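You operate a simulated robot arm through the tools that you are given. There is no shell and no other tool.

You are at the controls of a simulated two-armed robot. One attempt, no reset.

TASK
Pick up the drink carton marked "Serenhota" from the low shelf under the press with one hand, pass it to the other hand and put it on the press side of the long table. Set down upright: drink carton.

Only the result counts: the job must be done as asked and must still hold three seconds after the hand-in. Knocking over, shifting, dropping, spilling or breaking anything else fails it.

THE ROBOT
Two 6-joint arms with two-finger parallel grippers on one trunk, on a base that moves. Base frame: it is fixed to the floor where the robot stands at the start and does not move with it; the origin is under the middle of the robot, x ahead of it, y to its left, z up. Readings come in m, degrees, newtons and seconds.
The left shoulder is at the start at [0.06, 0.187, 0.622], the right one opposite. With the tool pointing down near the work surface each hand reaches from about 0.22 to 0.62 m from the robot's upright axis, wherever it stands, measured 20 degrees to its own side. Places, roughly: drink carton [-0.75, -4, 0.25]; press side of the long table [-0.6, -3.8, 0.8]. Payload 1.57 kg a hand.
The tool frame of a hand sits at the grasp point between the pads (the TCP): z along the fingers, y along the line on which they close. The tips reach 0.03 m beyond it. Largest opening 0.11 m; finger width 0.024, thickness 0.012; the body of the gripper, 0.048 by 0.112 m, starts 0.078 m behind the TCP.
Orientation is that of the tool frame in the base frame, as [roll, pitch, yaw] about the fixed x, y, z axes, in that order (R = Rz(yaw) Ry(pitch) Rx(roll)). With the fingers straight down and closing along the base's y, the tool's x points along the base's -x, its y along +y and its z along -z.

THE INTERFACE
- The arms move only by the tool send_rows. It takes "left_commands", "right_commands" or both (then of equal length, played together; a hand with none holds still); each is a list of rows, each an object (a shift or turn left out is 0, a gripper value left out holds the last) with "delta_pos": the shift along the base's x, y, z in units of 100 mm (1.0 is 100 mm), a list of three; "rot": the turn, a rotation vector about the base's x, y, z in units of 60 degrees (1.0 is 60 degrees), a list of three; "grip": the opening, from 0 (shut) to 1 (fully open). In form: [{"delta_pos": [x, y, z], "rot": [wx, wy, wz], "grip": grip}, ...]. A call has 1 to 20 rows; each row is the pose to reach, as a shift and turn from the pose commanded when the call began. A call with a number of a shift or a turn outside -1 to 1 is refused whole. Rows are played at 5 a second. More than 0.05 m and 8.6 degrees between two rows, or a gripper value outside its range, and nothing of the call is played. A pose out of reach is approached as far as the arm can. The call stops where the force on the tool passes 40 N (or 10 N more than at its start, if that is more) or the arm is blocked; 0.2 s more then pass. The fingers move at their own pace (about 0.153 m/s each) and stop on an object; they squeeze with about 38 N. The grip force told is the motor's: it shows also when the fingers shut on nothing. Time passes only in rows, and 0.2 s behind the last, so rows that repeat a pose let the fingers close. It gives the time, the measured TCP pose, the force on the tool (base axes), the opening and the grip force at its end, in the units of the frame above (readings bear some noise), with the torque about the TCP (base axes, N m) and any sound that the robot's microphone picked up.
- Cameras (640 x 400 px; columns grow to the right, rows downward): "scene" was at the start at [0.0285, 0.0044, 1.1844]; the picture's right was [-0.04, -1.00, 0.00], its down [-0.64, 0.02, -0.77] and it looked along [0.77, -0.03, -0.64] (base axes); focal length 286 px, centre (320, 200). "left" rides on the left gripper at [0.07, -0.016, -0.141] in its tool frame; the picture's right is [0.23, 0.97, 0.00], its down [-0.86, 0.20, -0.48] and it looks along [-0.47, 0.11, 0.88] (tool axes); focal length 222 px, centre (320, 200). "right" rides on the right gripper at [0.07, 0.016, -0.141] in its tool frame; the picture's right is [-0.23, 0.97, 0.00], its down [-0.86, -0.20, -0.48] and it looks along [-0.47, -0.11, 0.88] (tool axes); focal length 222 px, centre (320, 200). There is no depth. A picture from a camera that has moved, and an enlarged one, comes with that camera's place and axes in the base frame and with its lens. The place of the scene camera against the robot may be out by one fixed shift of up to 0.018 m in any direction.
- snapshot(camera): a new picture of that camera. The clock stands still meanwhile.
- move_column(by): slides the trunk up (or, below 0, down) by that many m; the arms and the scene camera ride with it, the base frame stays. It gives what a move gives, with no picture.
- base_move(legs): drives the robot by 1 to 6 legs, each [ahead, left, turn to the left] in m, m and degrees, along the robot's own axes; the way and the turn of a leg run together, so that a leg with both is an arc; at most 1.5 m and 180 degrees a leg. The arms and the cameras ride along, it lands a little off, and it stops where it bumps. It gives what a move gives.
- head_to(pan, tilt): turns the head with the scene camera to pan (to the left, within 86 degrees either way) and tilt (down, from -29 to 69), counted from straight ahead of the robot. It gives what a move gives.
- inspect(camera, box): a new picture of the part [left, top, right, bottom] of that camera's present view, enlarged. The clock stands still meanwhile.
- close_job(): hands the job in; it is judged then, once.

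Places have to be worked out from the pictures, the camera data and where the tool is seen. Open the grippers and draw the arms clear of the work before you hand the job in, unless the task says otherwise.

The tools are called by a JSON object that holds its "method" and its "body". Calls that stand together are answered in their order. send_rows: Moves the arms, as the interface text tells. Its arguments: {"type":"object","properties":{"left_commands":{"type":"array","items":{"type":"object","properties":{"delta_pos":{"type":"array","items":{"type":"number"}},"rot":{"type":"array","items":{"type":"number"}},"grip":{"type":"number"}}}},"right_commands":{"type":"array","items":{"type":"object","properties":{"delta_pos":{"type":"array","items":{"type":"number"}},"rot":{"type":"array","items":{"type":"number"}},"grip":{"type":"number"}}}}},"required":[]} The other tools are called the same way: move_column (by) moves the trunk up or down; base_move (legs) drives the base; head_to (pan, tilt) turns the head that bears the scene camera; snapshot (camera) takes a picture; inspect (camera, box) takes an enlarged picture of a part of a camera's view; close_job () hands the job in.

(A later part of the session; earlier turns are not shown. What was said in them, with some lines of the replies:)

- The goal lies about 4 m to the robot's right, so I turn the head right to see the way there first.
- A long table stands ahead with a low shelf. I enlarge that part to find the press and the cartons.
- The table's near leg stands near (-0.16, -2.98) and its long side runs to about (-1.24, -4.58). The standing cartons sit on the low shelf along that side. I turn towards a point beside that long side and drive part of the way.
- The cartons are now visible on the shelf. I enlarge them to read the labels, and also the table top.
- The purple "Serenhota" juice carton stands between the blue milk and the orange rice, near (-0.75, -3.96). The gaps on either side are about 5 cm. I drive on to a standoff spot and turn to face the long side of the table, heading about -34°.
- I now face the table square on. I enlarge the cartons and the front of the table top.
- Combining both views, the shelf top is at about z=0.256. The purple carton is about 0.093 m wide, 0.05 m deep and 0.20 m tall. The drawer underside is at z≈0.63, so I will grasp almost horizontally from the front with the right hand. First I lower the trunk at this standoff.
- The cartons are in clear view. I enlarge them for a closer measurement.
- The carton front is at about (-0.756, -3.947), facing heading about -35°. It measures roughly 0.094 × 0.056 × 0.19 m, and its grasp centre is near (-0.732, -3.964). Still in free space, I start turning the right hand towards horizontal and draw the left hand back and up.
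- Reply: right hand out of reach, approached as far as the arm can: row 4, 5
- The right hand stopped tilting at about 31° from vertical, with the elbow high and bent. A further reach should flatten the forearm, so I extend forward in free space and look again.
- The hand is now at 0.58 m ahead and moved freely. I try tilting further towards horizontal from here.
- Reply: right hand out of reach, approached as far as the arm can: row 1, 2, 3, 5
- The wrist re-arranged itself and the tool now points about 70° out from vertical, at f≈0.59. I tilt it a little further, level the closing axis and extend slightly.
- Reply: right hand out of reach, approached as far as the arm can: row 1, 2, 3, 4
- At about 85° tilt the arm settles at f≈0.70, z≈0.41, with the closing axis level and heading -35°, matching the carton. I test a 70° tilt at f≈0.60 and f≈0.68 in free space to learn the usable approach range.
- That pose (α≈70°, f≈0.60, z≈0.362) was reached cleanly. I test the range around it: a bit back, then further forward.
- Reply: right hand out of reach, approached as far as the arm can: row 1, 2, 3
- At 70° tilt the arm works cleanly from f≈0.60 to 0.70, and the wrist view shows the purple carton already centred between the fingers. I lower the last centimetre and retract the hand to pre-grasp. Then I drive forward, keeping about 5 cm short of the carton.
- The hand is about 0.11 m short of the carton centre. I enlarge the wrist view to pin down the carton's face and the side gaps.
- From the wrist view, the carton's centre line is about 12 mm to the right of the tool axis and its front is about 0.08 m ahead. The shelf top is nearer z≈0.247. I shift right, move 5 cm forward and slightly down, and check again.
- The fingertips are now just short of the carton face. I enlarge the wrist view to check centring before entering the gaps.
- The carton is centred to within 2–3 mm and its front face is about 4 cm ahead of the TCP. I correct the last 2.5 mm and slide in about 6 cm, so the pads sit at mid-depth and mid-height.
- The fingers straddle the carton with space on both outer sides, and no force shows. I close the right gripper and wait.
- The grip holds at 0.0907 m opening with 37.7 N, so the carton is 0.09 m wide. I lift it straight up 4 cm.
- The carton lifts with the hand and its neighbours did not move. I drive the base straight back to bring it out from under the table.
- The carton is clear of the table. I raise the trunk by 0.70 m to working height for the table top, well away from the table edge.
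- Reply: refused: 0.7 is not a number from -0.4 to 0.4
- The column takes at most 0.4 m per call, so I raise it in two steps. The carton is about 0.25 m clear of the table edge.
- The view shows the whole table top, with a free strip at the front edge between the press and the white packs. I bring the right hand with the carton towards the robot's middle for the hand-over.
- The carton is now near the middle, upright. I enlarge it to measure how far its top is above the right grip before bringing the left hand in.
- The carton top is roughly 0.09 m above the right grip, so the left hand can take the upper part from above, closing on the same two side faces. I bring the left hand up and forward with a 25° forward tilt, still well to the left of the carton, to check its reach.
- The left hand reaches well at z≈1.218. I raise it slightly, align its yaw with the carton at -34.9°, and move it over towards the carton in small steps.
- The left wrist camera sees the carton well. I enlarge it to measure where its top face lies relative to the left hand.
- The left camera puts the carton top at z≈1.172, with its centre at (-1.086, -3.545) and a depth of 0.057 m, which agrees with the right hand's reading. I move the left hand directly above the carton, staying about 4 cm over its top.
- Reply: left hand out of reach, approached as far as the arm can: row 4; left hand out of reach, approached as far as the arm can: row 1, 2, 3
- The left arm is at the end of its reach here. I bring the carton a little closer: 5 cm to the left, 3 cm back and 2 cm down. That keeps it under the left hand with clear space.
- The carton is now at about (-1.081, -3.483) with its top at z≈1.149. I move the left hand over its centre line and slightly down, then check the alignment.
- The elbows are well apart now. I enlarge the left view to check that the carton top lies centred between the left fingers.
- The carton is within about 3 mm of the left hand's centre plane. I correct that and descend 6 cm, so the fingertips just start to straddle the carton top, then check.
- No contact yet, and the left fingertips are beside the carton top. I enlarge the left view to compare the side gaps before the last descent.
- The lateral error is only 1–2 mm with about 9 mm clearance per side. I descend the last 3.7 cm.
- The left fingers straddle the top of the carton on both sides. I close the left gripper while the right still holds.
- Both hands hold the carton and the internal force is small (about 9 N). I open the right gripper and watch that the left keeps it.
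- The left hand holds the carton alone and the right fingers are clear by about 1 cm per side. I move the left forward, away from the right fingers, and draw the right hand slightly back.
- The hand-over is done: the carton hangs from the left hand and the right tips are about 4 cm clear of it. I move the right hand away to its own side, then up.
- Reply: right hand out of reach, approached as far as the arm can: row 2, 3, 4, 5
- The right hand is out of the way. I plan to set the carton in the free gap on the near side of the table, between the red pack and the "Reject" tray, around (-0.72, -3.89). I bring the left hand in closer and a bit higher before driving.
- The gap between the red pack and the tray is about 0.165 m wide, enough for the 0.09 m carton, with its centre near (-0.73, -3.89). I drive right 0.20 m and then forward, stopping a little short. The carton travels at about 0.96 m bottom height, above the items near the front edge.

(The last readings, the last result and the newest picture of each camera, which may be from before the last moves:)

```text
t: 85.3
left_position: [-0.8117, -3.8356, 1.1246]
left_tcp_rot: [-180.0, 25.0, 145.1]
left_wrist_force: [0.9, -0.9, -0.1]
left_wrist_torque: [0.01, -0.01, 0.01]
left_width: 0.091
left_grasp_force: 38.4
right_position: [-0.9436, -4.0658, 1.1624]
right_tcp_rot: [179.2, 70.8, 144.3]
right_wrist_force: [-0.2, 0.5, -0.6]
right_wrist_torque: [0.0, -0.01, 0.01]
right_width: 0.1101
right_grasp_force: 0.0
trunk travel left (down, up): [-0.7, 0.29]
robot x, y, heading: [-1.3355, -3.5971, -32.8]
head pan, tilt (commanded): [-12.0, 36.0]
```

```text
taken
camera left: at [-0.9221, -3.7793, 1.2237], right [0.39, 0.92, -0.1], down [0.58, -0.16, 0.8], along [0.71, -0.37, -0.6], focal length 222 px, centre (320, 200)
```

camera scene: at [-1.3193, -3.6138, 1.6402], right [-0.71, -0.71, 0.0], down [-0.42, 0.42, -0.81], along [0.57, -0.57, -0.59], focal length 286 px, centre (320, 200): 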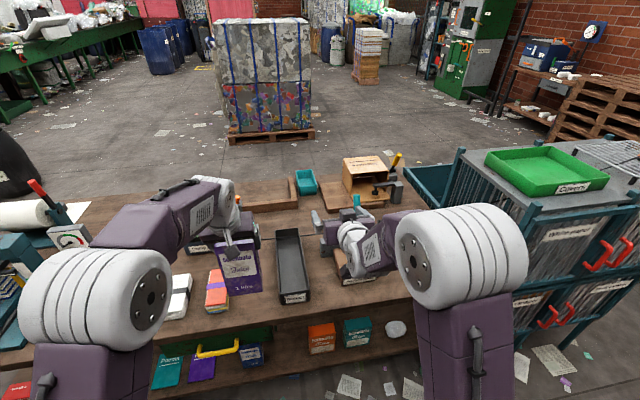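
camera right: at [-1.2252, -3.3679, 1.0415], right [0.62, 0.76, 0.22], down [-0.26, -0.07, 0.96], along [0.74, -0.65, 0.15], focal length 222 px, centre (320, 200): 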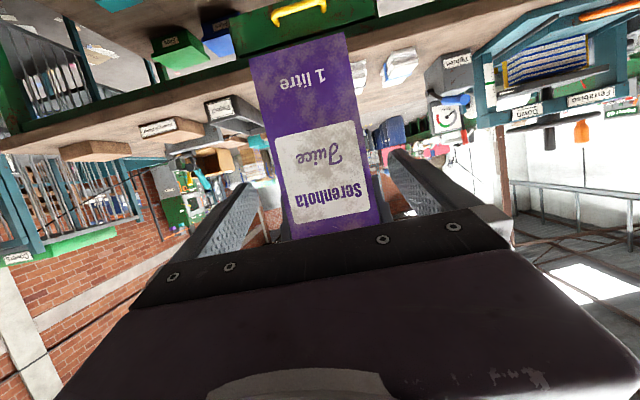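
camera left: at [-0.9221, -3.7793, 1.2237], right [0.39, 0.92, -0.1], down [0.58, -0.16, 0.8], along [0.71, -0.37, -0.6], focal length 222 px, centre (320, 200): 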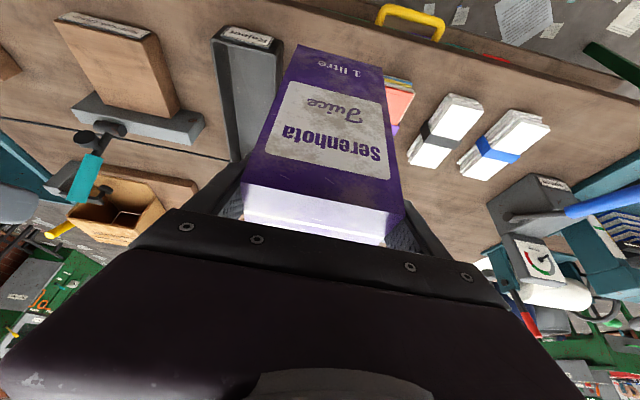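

The carton now hovers above the table front, just about over the gap. I enlarge both views to measure the gap against the carton.

{"method": "inspect", "body": {"camera": "left", "box": [180, 0, 480, 200]}}

{"method": "inspect", "body": {"camera": "scene", "box": [150, 200, 370, 350]}}

```text
2.00 times, centred on (330, 100) of left
camera zoom: at [-0.9221, -3.7793, 1.2237], right [0.39, 0.92, -0.1], down [0.58, -0.16, 0.8], along [0.71, -0.37, -0.6], focal length 444 px, centre (300, 400)
```

zoom: 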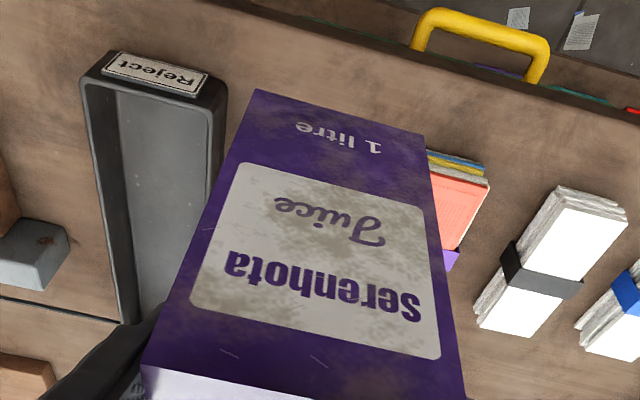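

```text
2.67 times, centred on (260, 275) of scene
camera zoom: at [-1.3193, -3.6138, 1.6402], right [-0.71, -0.71, 0.0], down [-0.42, 0.42, -0.81], along [0.57, -0.57, -0.59], focal length 764 px, centre (480, 0)
```

zoom: 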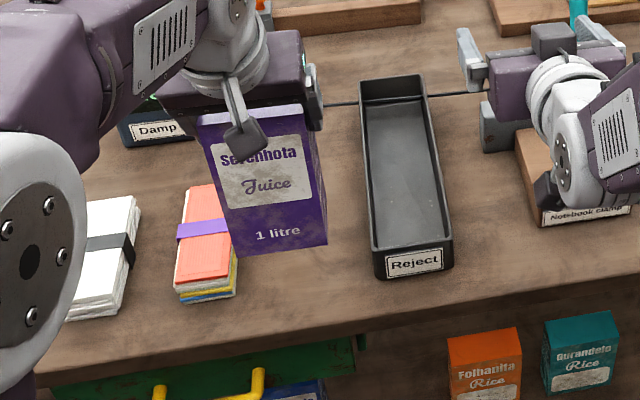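

The carton line is already within about 5 mm of the gap's centre line. I move it about 9.5 cm forward over the spot, staying above the items.

{"method": "send_rows", "body": {"left_commands": [{"delta_pos": [0.16, -0.102, 0]}, {"delta_pos": [0.32, -0.205, 0]}, {"delta_pos": [0.48, -0.307, -0.05]}, {"delta_pos": [0.64, -0.41, -0.15]}, {"delta_pos": [0.801, -0.512, -0.25]}, {"delta_pos": [0.801, -0.512, -0.3]}, {"delta_pos": [0.801, -0.512, -0.3]}]}}

{"method": "snapshot", "body": {"camera": "left"}}

{"method": "inspect", "body": {"camera": "scene", "box": [150, 180, 370, 330]}}

```text
t: 86.9
left_position: [-0.7327, -3.8878, 1.0939]
left_tcp_rot: [180.0, 25.0, 145.1]
left_wrist_force: [-0.8, 0.3, -0.7]
left_wrist_torque: [0.01, 0.01, 0.0]
left_width: 0.0912
left_grasp_force: 38.2
right_position: [-0.9434, -4.066, 1.1616]
right_tcp_rot: [179.2, 70.8, 144.2]
right_wrist_force: [-0.2, -0.7, -0.3]
right_wrist_torque: [0.0, -0.01, -0.01]
right_width: 0.11
right_grasp_force: 0.0
trunk travel left (down, up): [-0.7, 0.29]
robot x, y, heading: [-1.3341, -3.5908, -33.1]
head pan, tilt (commanded): [-12.0, 36.0]
```

```text
taken
camera left: at [-0.8426, -3.8314, 1.1944], right [0.39, 0.92, -0.1], down [0.58, -0.16, 0.8], along [0.71, -0.37, -0.6], focal length 222 px, centre (320, 200)
```

left: 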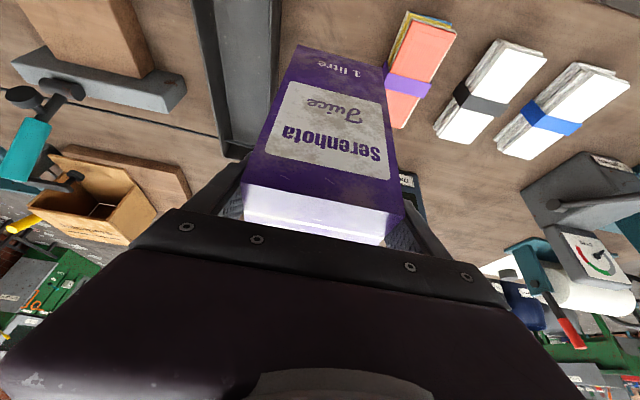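

```text
2.67 times, centred on (260, 255) of scene
camera zoom: at [-1.3186, -3.6143, 1.6402], right [-0.71, -0.71, 0.0], down [-0.42, 0.42, -0.81], along [0.57, -0.57, -0.59], focal length 764 px, centre (480, 53)
```

zoom: 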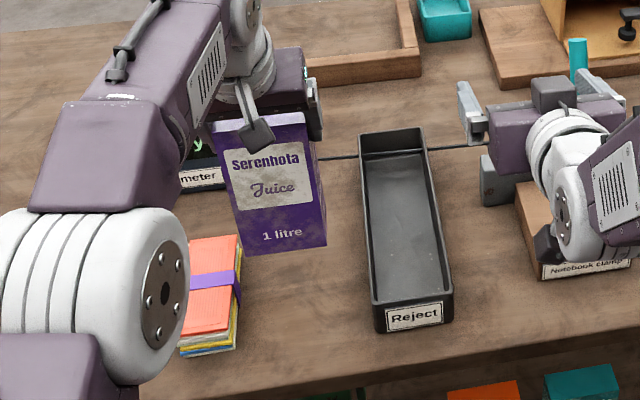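

From the left camera, the carton sits about 4 cm from the red pack and 4–4.5 cm from the tray, and roughly 0.14 m inside the table edge. I lower it 10 cm straight down and check again.

{"method": "send_rows", "body": {"left_commands": [{"delta_pos": [0, 0, -0.2]}, {"delta_pos": [0, 0, -0.4]}, {"delta_pos": [0, 0, -0.6]}, {"delta_pos": [0, 0, -0.8]}, {"delta_pos": [0, 0, -0.95]}, {"delta_pos": [0, 0, -1.0]}, {"delta_pos": [0, 0, -1.0]}]}}

{"method": "snapshot", "body": {"camera": "left"}}

{"method": "inspect", "body": {"camera": "scene", "box": [150, 180, 370, 330]}}

```text
t: 88.5
left_position: [-0.7319, -3.8884, 0.9928]
left_tcp_rot: [179.9, 25.1, 145.1]
left_wrist_force: [0.0, -0.3, -0.9]
left_wrist_torque: [-0.01, -0.01, -0.03]
left_width: 0.0909
left_grasp_force: 38.1
right_position: [-0.9438, -4.0669, 1.1611]
right_tcp_rot: [179.3, 70.7, 144.2]
right_wrist_force: [-0.3, 0.2, -1.0]
right_wrist_torque: [0.01, 0.02, 0.01]
right_width: 0.1101
right_grasp_force: 0.1
trunk travel left (down, up): [-0.7, 0.29]
robot x, y, heading: [-1.3333, -3.5926, -33.0]
head pan, tilt (commanded): [-12.0, 36.0]
```

```text
taken
camera left: at [-0.8407, -3.831, 1.0921], right [0.39, 0.92, -0.1], down [0.58, -0.16, 0.8], along [0.71, -0.37, -0.6], focal length 222 px, centre (320, 200)
```

left: 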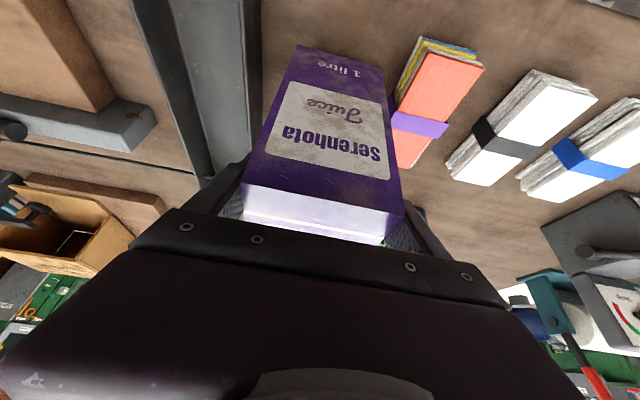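

```text
2.67 times, centred on (260, 255) of scene
camera zoom: at [-1.3186, -3.6144, 1.6402], right [-0.71, -0.71, 0.0], down [-0.42, 0.42, -0.81], along [0.57, -0.57, -0.59], focal length 764 px, centre (480, 53)
```

zoom: 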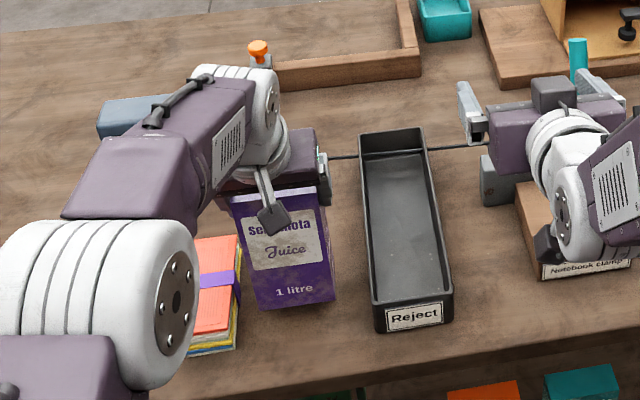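

The table top triangulates to z≈0.80, so contact should come near TCP z≈0.965. I nudge 3 mm towards the tray to centre, lower 1.5 cm, and then proceed in small steps while watching the force.

{"method": "send_rows", "body": {"left_commands": [{"delta_pos": [-0.017, -0.025, -0.05]}, {"delta_pos": [-0.017, -0.025, -0.1]}, {"delta_pos": [-0.017, -0.025, -0.15]}, {"delta_pos": [-0.017, -0.025, -0.15]}]}}

{"method": "send_rows", "body": {"left_commands": [{"delta_pos": [0, 0, -0.03]}, {"delta_pos": [0, 0, -0.06]}, {"delta_pos": [0, 0, -0.06]}]}}

```text
t: 89.5
left_position: [-0.7329, -3.8919, 0.9802]
left_tcp_rot: [-179.9, 25.0, 145.2]
left_wrist_force: [0.4, 0.2, -0.2]
left_wrist_torque: [-0.01, 0.01, 0.0]
left_width: 0.0907
left_grasp_force: 38.0
right_position: [-0.9437, -4.0656, 1.1614]
right_tcp_rot: [179.3, 70.6, 144.2]
right_wrist_force: [0.6, -0.1, -0.6]
right_wrist_torque: [-0.02, -0.01, -0.01]
right_width: 0.11
right_grasp_force: 0.1
trunk travel left (down, up): [-0.7, 0.29]
robot x, y, heading: [-1.3327, -3.5923, -32.6]
head pan, tilt (commanded): [-12.0, 36.0]
```

```text
t: 90.3
left_position: [-0.7336, -3.8917, 0.9735]
left_tcp_rot: [-180.0, 24.9, 145.1]
left_wrist_force: [-0.9, -0.1, 0.8]
left_wrist_torque: [0.01, 0.01, -0.03]
left_width: 0.091
left_grasp_force: 38.3
right_position: [-0.9437, -4.066, 1.1621]
right_tcp_rot: [179.3, 70.7, 144.4]
right_wrist_force: [0.6, 0.3, -1.1]
right_wrist_torque: [0.04, 0.02, -0.01]
right_width: 0.1099
right_grasp_force: 0.1
trunk travel left (down, up): [-0.7, 0.29]
robot x, y, heading: [-1.3345, -3.5944, -32.9]
head pan, tilt (commanded): [-12.0, 36.0]
```

No contact yet at TCP z≈0.9735. I continue in steps of 4 mm and read the force each time.

{"method": "send_rows", "body": {"left_commands": [{"delta_pos": [0, 0, -0.02]}, {"delta_pos": [0, 0, -0.04]}, {"delta_pos": [0, 0, -0.04]}]}}

{"method": "inspect", "body": {"camera": "scene", "box": [190, 230, 330, 330]}}

```text
t: 91.1
left_position: [-0.7324, -3.8911, 0.969]
left_tcp_rot: [-180.0, 25.0, 145.0]
left_wrist_force: [0.0, 0.3, 0.6]
left_wrist_torque: [-0.01, 0.0, 0.01]
left_width: 0.0907
left_grasp_force: 38.1
right_position: [-0.9437, -4.0668, 1.1607]
right_tcp_rot: [179.2, 70.7, 144.3]
right_wrist_force: [1.0, 0.3, -0.3]
right_wrist_torque: [-0.02, 0.0, -0.01]
right_width: 0.1101
right_grasp_force: 0.0
trunk travel left (down, up): [-0.7, 0.29]
robot x, y, heading: [-1.3347, -3.5929, -33.3]
head pan, tilt (commanded): [-12.0, 36.0]
```

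```text
4.00 times, centred on (260, 280) of scene
camera zoom: at [-1.3186, -3.6144, 1.6402], right [-0.71, -0.71, 0.0], down [-0.42, 0.42, -0.81], along [0.57, -0.57, -0.59], focal length 1146 px, centre (560, -120)
```

zoom: 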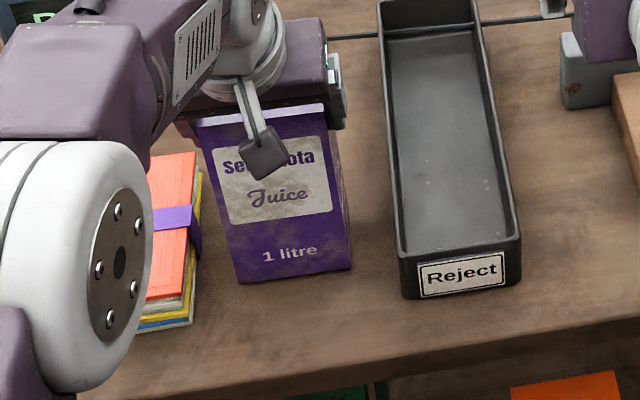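

Still no contact, and the carton stands well centred in the gap. I continue downward.

{"method": "send_rows", "body": {"left_commands": [{"delta_pos": [0, 0, -0.02]}, {"delta_pos": [0, 0, -0.04]}, {"delta_pos": [0, 0, -0.04]}]}}

{"method": "send_rows", "body": {"left_commands": [{"delta_pos": [0, 0, -0.015]}, {"delta_pos": [0, 0, -0.03]}, {"delta_pos": [0, 0, -0.03]}]}}

```text
t: 91.9
left_position: [-0.7331, -3.8904, 0.9639]
left_tcp_rot: [180.0, 24.9, 145.1]
left_wrist_force: [0.1, 1.0, -0.8]
left_wrist_torque: [0.02, 0.0, -0.03]
left_width: 0.0907
left_grasp_force: 38.2
right_position: [-0.9434, -4.0671, 1.1619]
right_tcp_rot: [179.2, 70.7, 144.3]
right_wrist_force: [-0.5, -0.3, 0.1]
right_wrist_torque: [0.0, 0.02, -0.01]
right_width: 0.11
right_grasp_force: 0.0
trunk travel left (down, up): [-0.7, 0.29]
robot x, y, heading: [-1.3331, -3.59, -32.9]
head pan, tilt (commanded): [-12.0, 36.0]
```

```text
t: 92.7
left_position: [-0.734, -3.8915, 0.9639]
left_tcp_rot: [-179.9, 25.3, 145.1]
left_wrist_force: [1.6, -0.5, 10.7]
left_wrist_torque: [0.13, -0.18, -0.04]
left_width: 0.0909
left_grasp_force: 38.0
right_position: [-0.9442, -4.0658, 1.1619]
right_tcp_rot: [179.1, 70.8, 144.4]
right_wrist_force: [0.3, -0.3, 0.0]
right_wrist_torque: [0.04, 0.0, 0.02]
right_width: 0.1099
right_grasp_force: 0.1
trunk travel left (down, up): [-0.7, 0.29]
robot x, y, heading: [-1.3329, -3.594, -32.7]
head pan, tilt (commanded): [-12.0, 36.0]
```

Contact: 10.7 N upward at TCP z≈0.964, so the carton stands on the table. I relieve the press by 2 mm, then open the left gripper gradually.

{"method": "send_rows", "body": {"left_commands": [{"delta_pos": [0, 0, 0.02]}, {"delta_pos": [0, 0, 0.02]}]}}

{"method": "send_rows", "body": {"left_commands": [{"grip": 0.86}, {"grip": 0.92}, {"grip": 1.0}, {"grip": 1.0}, {"grip": 1.0}]}}

{"method": "snapshot", "body": {"camera": "left"}}

{"method": "inspect", "body": {"camera": "scene", "box": [190, 230, 330, 330]}}

```text
t: 93.3
left_position: [-0.734, -3.8897, 0.963]
left_tcp_rot: [179.9, 25.0, 145.1]
left_wrist_force: [0.7, -0.9, 4.2]
left_wrist_torque: [-0.14, -0.22, 0.0]
left_width: 0.0909
left_grasp_force: 37.5
right_position: [-0.944, -4.0663, 1.1623]
right_tcp_rot: [179.1, 70.7, 144.3]
right_wrist_force: [-0.8, 0.0, 0.3]
right_wrist_torque: [0.02, 0.0, 0.01]
right_width: 0.1101
right_grasp_force: 0.1
trunk travel left (down, up): [-0.7, 0.29]
robot x, y, heading: [-1.3347, -3.5941, -33.0]
head pan, tilt (commanded): [-12.0, 36.0]
```

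```text
t: 94.5
left_position: [-0.734, -3.89, 0.9637]
left_tcp_rot: [-179.9, 25.0, 145.1]
left_wrist_force: [-0.3, 0.6, -0.1]
left_wrist_torque: [0.0, -0.01, 0.01]
left_width: 0.1099
left_grasp_force: 0.0
right_position: [-0.9455, -4.0661, 1.1608]
right_tcp_rot: [179.3, 70.7, 144.3]
right_wrist_force: [-0.5, -0.3, -0.1]
right_wrist_torque: [-0.02, 0.01, 0.02]
right_width: 0.11
right_grasp_force: 0.0
trunk travel left (down, up): [-0.7, 0.29]
robot x, y, heading: [-1.3388, -3.592, -33.0]
head pan, tilt (commanded): [-12.0, 36.0]
```

```text
taken
camera left: at [-0.8434, -3.8331, 1.063], right [0.39, 0.92, -0.1], down [0.58, -0.16, 0.8], along [0.71, -0.37, -0.6], focal length 222 px, centre (320, 200)
```

left: 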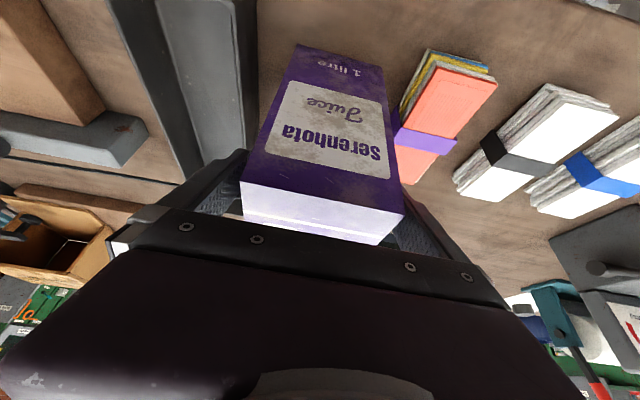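

```text
4.00 times, centred on (260, 280) of scene
camera zoom: at [-1.3187, -3.6143, 1.6402], right [-0.71, -0.71, 0.0], down [-0.42, 0.42, -0.81], along [0.57, -0.57, -0.59], focal length 1146 px, centre (560, -120)
```

zoom: 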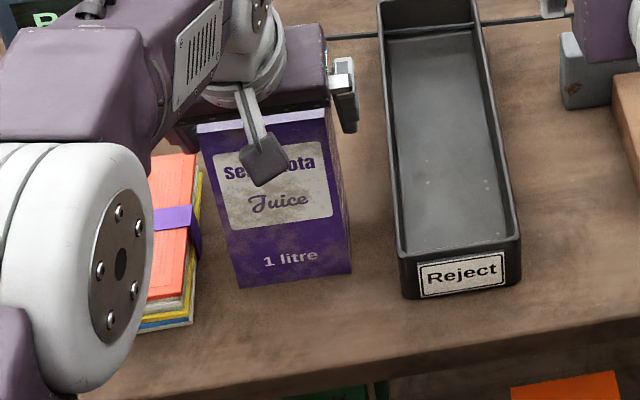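

The carton stands on its own and the fingers are open on both sides. I raise the left hand straight up until it clears the carton top.

{"method": "send_rows", "body": {"left_commands": [{"delta_pos": [0, 0, 0.1]}, {"delta_pos": [0, 0, 0.22]}, {"delta_pos": [0, 0, 0.36]}, {"delta_pos": [0, 0, 0.5]}, {"delta_pos": [0, 0, 0.65]}, {"delta_pos": [0, 0, 0.82]}, {"delta_pos": [0, 0, 1.0]}, {"delta_pos": [0, 0, 1.0]}]}}

{"method": "snapshot", "body": {"camera": "left"}}

{"method": "inspect", "body": {"camera": "scene", "box": [150, 180, 370, 330]}}

```text
t: 96.3
left_position: [-0.7331, -3.89, 1.0664]
left_tcp_rot: [180.0, 25.0, 145.0]
left_wrist_force: [0.2, -0.1, -0.5]
left_wrist_torque: [0.02, 0.01, 0.03]
left_width: 0.1102
left_grasp_force: 0.1
right_position: [-0.9441, -4.0662, 1.1608]
right_tcp_rot: [179.3, 70.7, 144.3]
right_wrist_force: [0.2, -0.2, 0.0]
right_wrist_torque: [0.02, 0.0, -0.03]
right_width: 0.1099
right_grasp_force: 0.0
trunk travel left (down, up): [-0.7, 0.29]
robot x, y, heading: [-1.334, -3.5905, -33.2]
head pan, tilt (commanded): [-12.0, 36.0]
```

```text
taken
camera left: at [-0.8426, -3.8325, 1.1661], right [0.39, 0.92, -0.1], down [0.58, -0.16, 0.79], along [0.71, -0.37, -0.6], focal length 222 px, centre (320, 200)
```

left: 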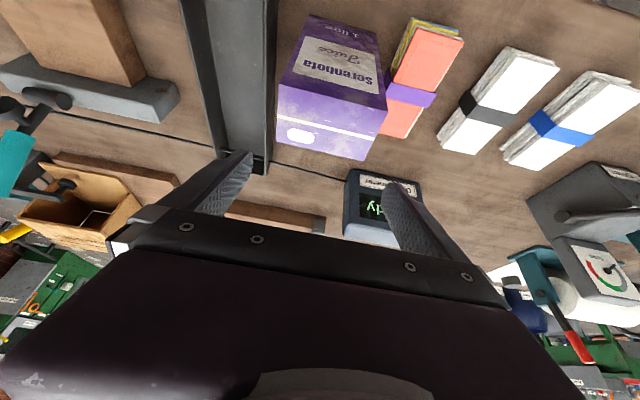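

```text
2.67 times, centred on (260, 255) of scene
camera zoom: at [-1.3184, -3.6145, 1.6402], right [-0.71, -0.71, 0.0], down [-0.42, 0.42, -0.81], along [0.57, -0.57, -0.59], focal length 764 px, centre (480, 53)
```

zoom: 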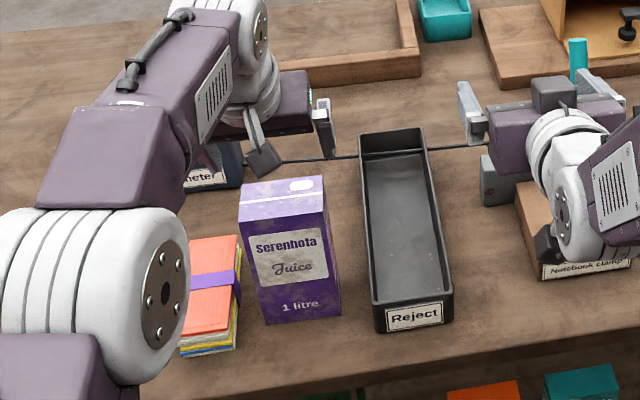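

The carton stands upright and centred in the gap, and the pack and tray are untouched. I raise the trunk 0.1 m for extra clearance and back the robot away from the table.

{"method": "move_column", "body": {"by": 0.1}}

{"method": "base_move", "body": {"legs": [[-0.5, 0, 0]]}}

{"method": "head_to", "body": {"pan": 0, "tilt": 38}}

{"method": "snapshot", "body": {"camera": "scene"}}

```text
t: 97.7
left_position: [-0.7332, -3.8891, 1.166]
left_tcp_rot: [-179.9, 24.9, 145.2]
left_wrist_force: [-0.2, 0.3, -0.2]
left_wrist_torque: [-0.01, -0.01, -0.01]
left_width: 0.1097
left_grasp_force: 0.0
right_position: [-0.944, -4.0665, 1.2608]
right_tcp_rot: [179.1, 70.7, 144.4]
right_wrist_force: [0.9, 0.0, 0.0]
right_wrist_torque: [-0.01, 0.0, -0.02]
right_width: 0.11
right_grasp_force: 0.2
trunk travel left (down, up): [-0.8, 0.19]
robot x, y, heading: [-1.3319, -3.5912, -33.0]
head pan, tilt (commanded): [-12.0, 36.0]
```

```text
t: 100.5
left_position: [-1.1365, -3.6309, 1.1659]
left_tcp_rot: [180.0, 24.9, 144.7]
left_wrist_force: [0.3, 0.0, 0.0]
left_wrist_torque: [-0.01, -0.01, 0.0]
left_width: 0.1098
left_grasp_force: 0.0
right_position: [-1.3463, -3.8069, 1.2605]
right_tcp_rot: [179.2, 70.7, 144.0]
right_wrist_force: [0.8, -0.2, -0.6]
right_wrist_torque: [-0.04, 0.0, -0.05]
right_width: 0.11
right_grasp_force: 0.1
trunk travel left (down, up): [-0.8, 0.19]
robot x, y, heading: [-1.7352, -3.3302, -33.4]
head pan, tilt (commanded): [-12.0, 36.0]
```

```text
t: 101.3
left_position: [-1.1361, -3.63, 1.1669]
left_tcp_rot: [-179.9, 25.1, 144.8]
left_wrist_force: [-0.1, 0.2, 0.5]
left_wrist_torque: [-0.03, -0.01, 0.0]
left_width: 0.1101
left_grasp_force: 0.2
right_position: [-1.3485, -3.8057, 1.2622]
right_tcp_rot: [179.1, 70.8, 144.0]
right_wrist_force: [0.7, -0.2, -0.1]
right_wrist_torque: [-0.01, 0.01, 0.01]
right_width: 0.1098
right_grasp_force: 0.1
trunk travel left (down, up): [-0.8, 0.19]
robot x, y, heading: [-1.7351, -3.3306, -33.1]
head pan, tilt (commanded): [0.0, 38.0]
```

```text
taken
camera scene: at [-1.7102, -3.3372, 1.7372], right [-0.55, -0.84, 0.0], down [-0.51, 0.34, -0.79], along [0.66, -0.43, -0.62], focal length 286 px, centre (320, 200)
```

scene: 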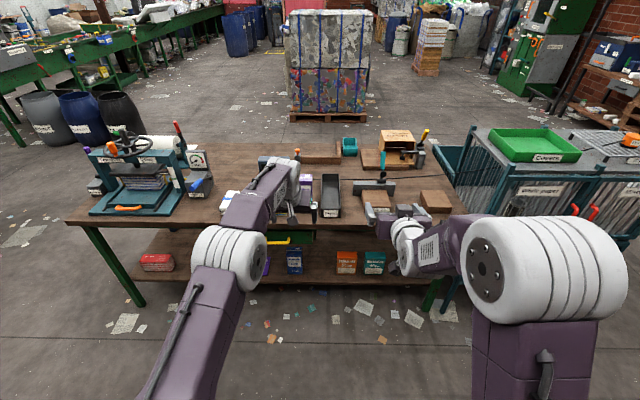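

The robot is clear of the table. I move the left hand aside to get an unobstructed last look at the carton and everything around it.

{"method": "send_rows", "body": {"left_commands": [{"delta_pos": [-0.02, 0.2, 0]}, {"delta_pos": [-0.04, 0.4, 0]}, {"delta_pos": [-0.06, 0.6, 0]}, {"delta_pos": [-0.08, 0.8, 0]}, {"delta_pos": [-0.1, 1.0, 0]}]}}

{"method": "send_rows", "body": {"left_commands": [{"delta_pos": [-0.1, 0.2, -0.1]}, {"delta_pos": [-0.2, 0.4, -0.2]}, {"delta_pos": [-0.3, 0.6, -0.3]}, {"delta_pos": [-0.4, 0.8, -0.4]}, {"delta_pos": [-0.5, 1.0, -0.5]}]}}

{"method": "inspect", "body": {"camera": "scene", "box": [200, 130, 460, 290]}}

{"method": "snapshot", "body": {"camera": "scene"}}

```text
t: 102.5
left_position: [-1.148, -3.5289, 1.1662]
left_tcp_rot: [-179.9, 24.9, 144.8]
left_wrist_force: [0.4, 0.4, -0.4]
left_wrist_torque: [-0.02, -0.05, 0.03]
left_width: 0.1101
left_grasp_force: 0.0
right_position: [-1.3484, -3.8064, 1.2612]
right_tcp_rot: [179.1, 70.8, 144.1]
right_wrist_force: [0.0, -0.1, -0.3]
right_wrist_torque: [0.0, 0.03, 0.01]
right_width: 0.1101
right_grasp_force: 0.0
trunk travel left (down, up): [-0.8, 0.19]
robot x, y, heading: [-1.7332, -3.3292, -33.0]
head pan, tilt (commanded): [0.0, 38.0]
```

```text
t: 103.7
left_position: [-1.1964, -3.4307, 1.1161]
left_tcp_rot: [180.0, 25.1, 144.8]
left_wrist_force: [0.3, -0.4, -1.5]
left_wrist_torque: [-0.01, -0.02, -0.02]
left_width: 0.11
left_grasp_force: 0.0
right_position: [-1.348, -3.8069, 1.2624]
right_tcp_rot: [179.2, 70.8, 144.1]
right_wrist_force: [0.1, 0.9, 0.3]
right_wrist_torque: [0.02, -0.05, 0.0]
right_width: 0.1098
right_grasp_force: 0.1
trunk travel left (down, up): [-0.8, 0.19]
robot x, y, heading: [-1.7365, -3.3332, -33.2]
head pan, tilt (commanded): [0.0, 38.0]
```

```text
2.46 times, centred on (330, 210) of scene
camera zoom: at [-1.7099, -3.3364, 1.7372], right [-0.55, -0.84, 0.0], down [-0.51, 0.34, -0.79], along [0.66, -0.43, -0.62], focal length 705 px, centre (295, 175)
```

zoom: 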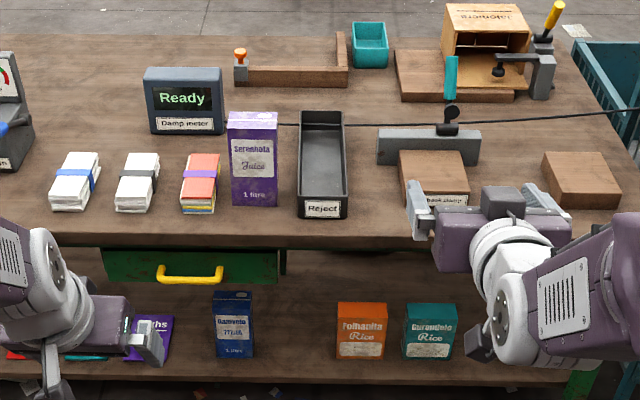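

```text
taken
camera scene: at [-1.7099, -3.3364, 1.7372], right [-0.55, -0.84, 0.0], down [-0.51, 0.34, -0.79], along [0.66, -0.43, -0.62], focal length 286 px, centre (320, 200)
```

scene: 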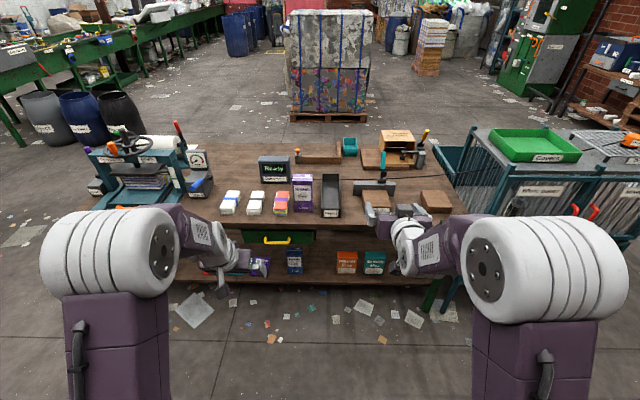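

The carton stands upright on the near side of the table, beside the red pack and right where I planned. The packs, tray, meter, shelf cartons and books are all in their places. Both grippers are open and the arms are clear, so I hand the job in.

{"method": "close_job", "body": {}}

```text
The job is handed in.
```

The Serenhota juice carton is standing upright on the long table and the job is handed in, but I have no verdict back yet.

- **Pick and pass:** The right hand took it from the low shelf and passed it to the left hand in free space. The left hand then set it down.
- **Where it stands:** It is in the gap between the red-topped pack and the "Reject" tray, about 0.14 m in from the near edge. That is roughly (-0.73, -3.89), about 0.16 m from the point you gave, because the packs already occupy that exact spot. I read "press side" as the table's near long side, where the press stands.
- **Everything else:** In the last picture, the neighbouring cartons on the shelf, the packs, the tray and the meter all looked undisturbed.
- **Robot:** Both grippers are open and the robot has backed off, with both arms clear of the table.
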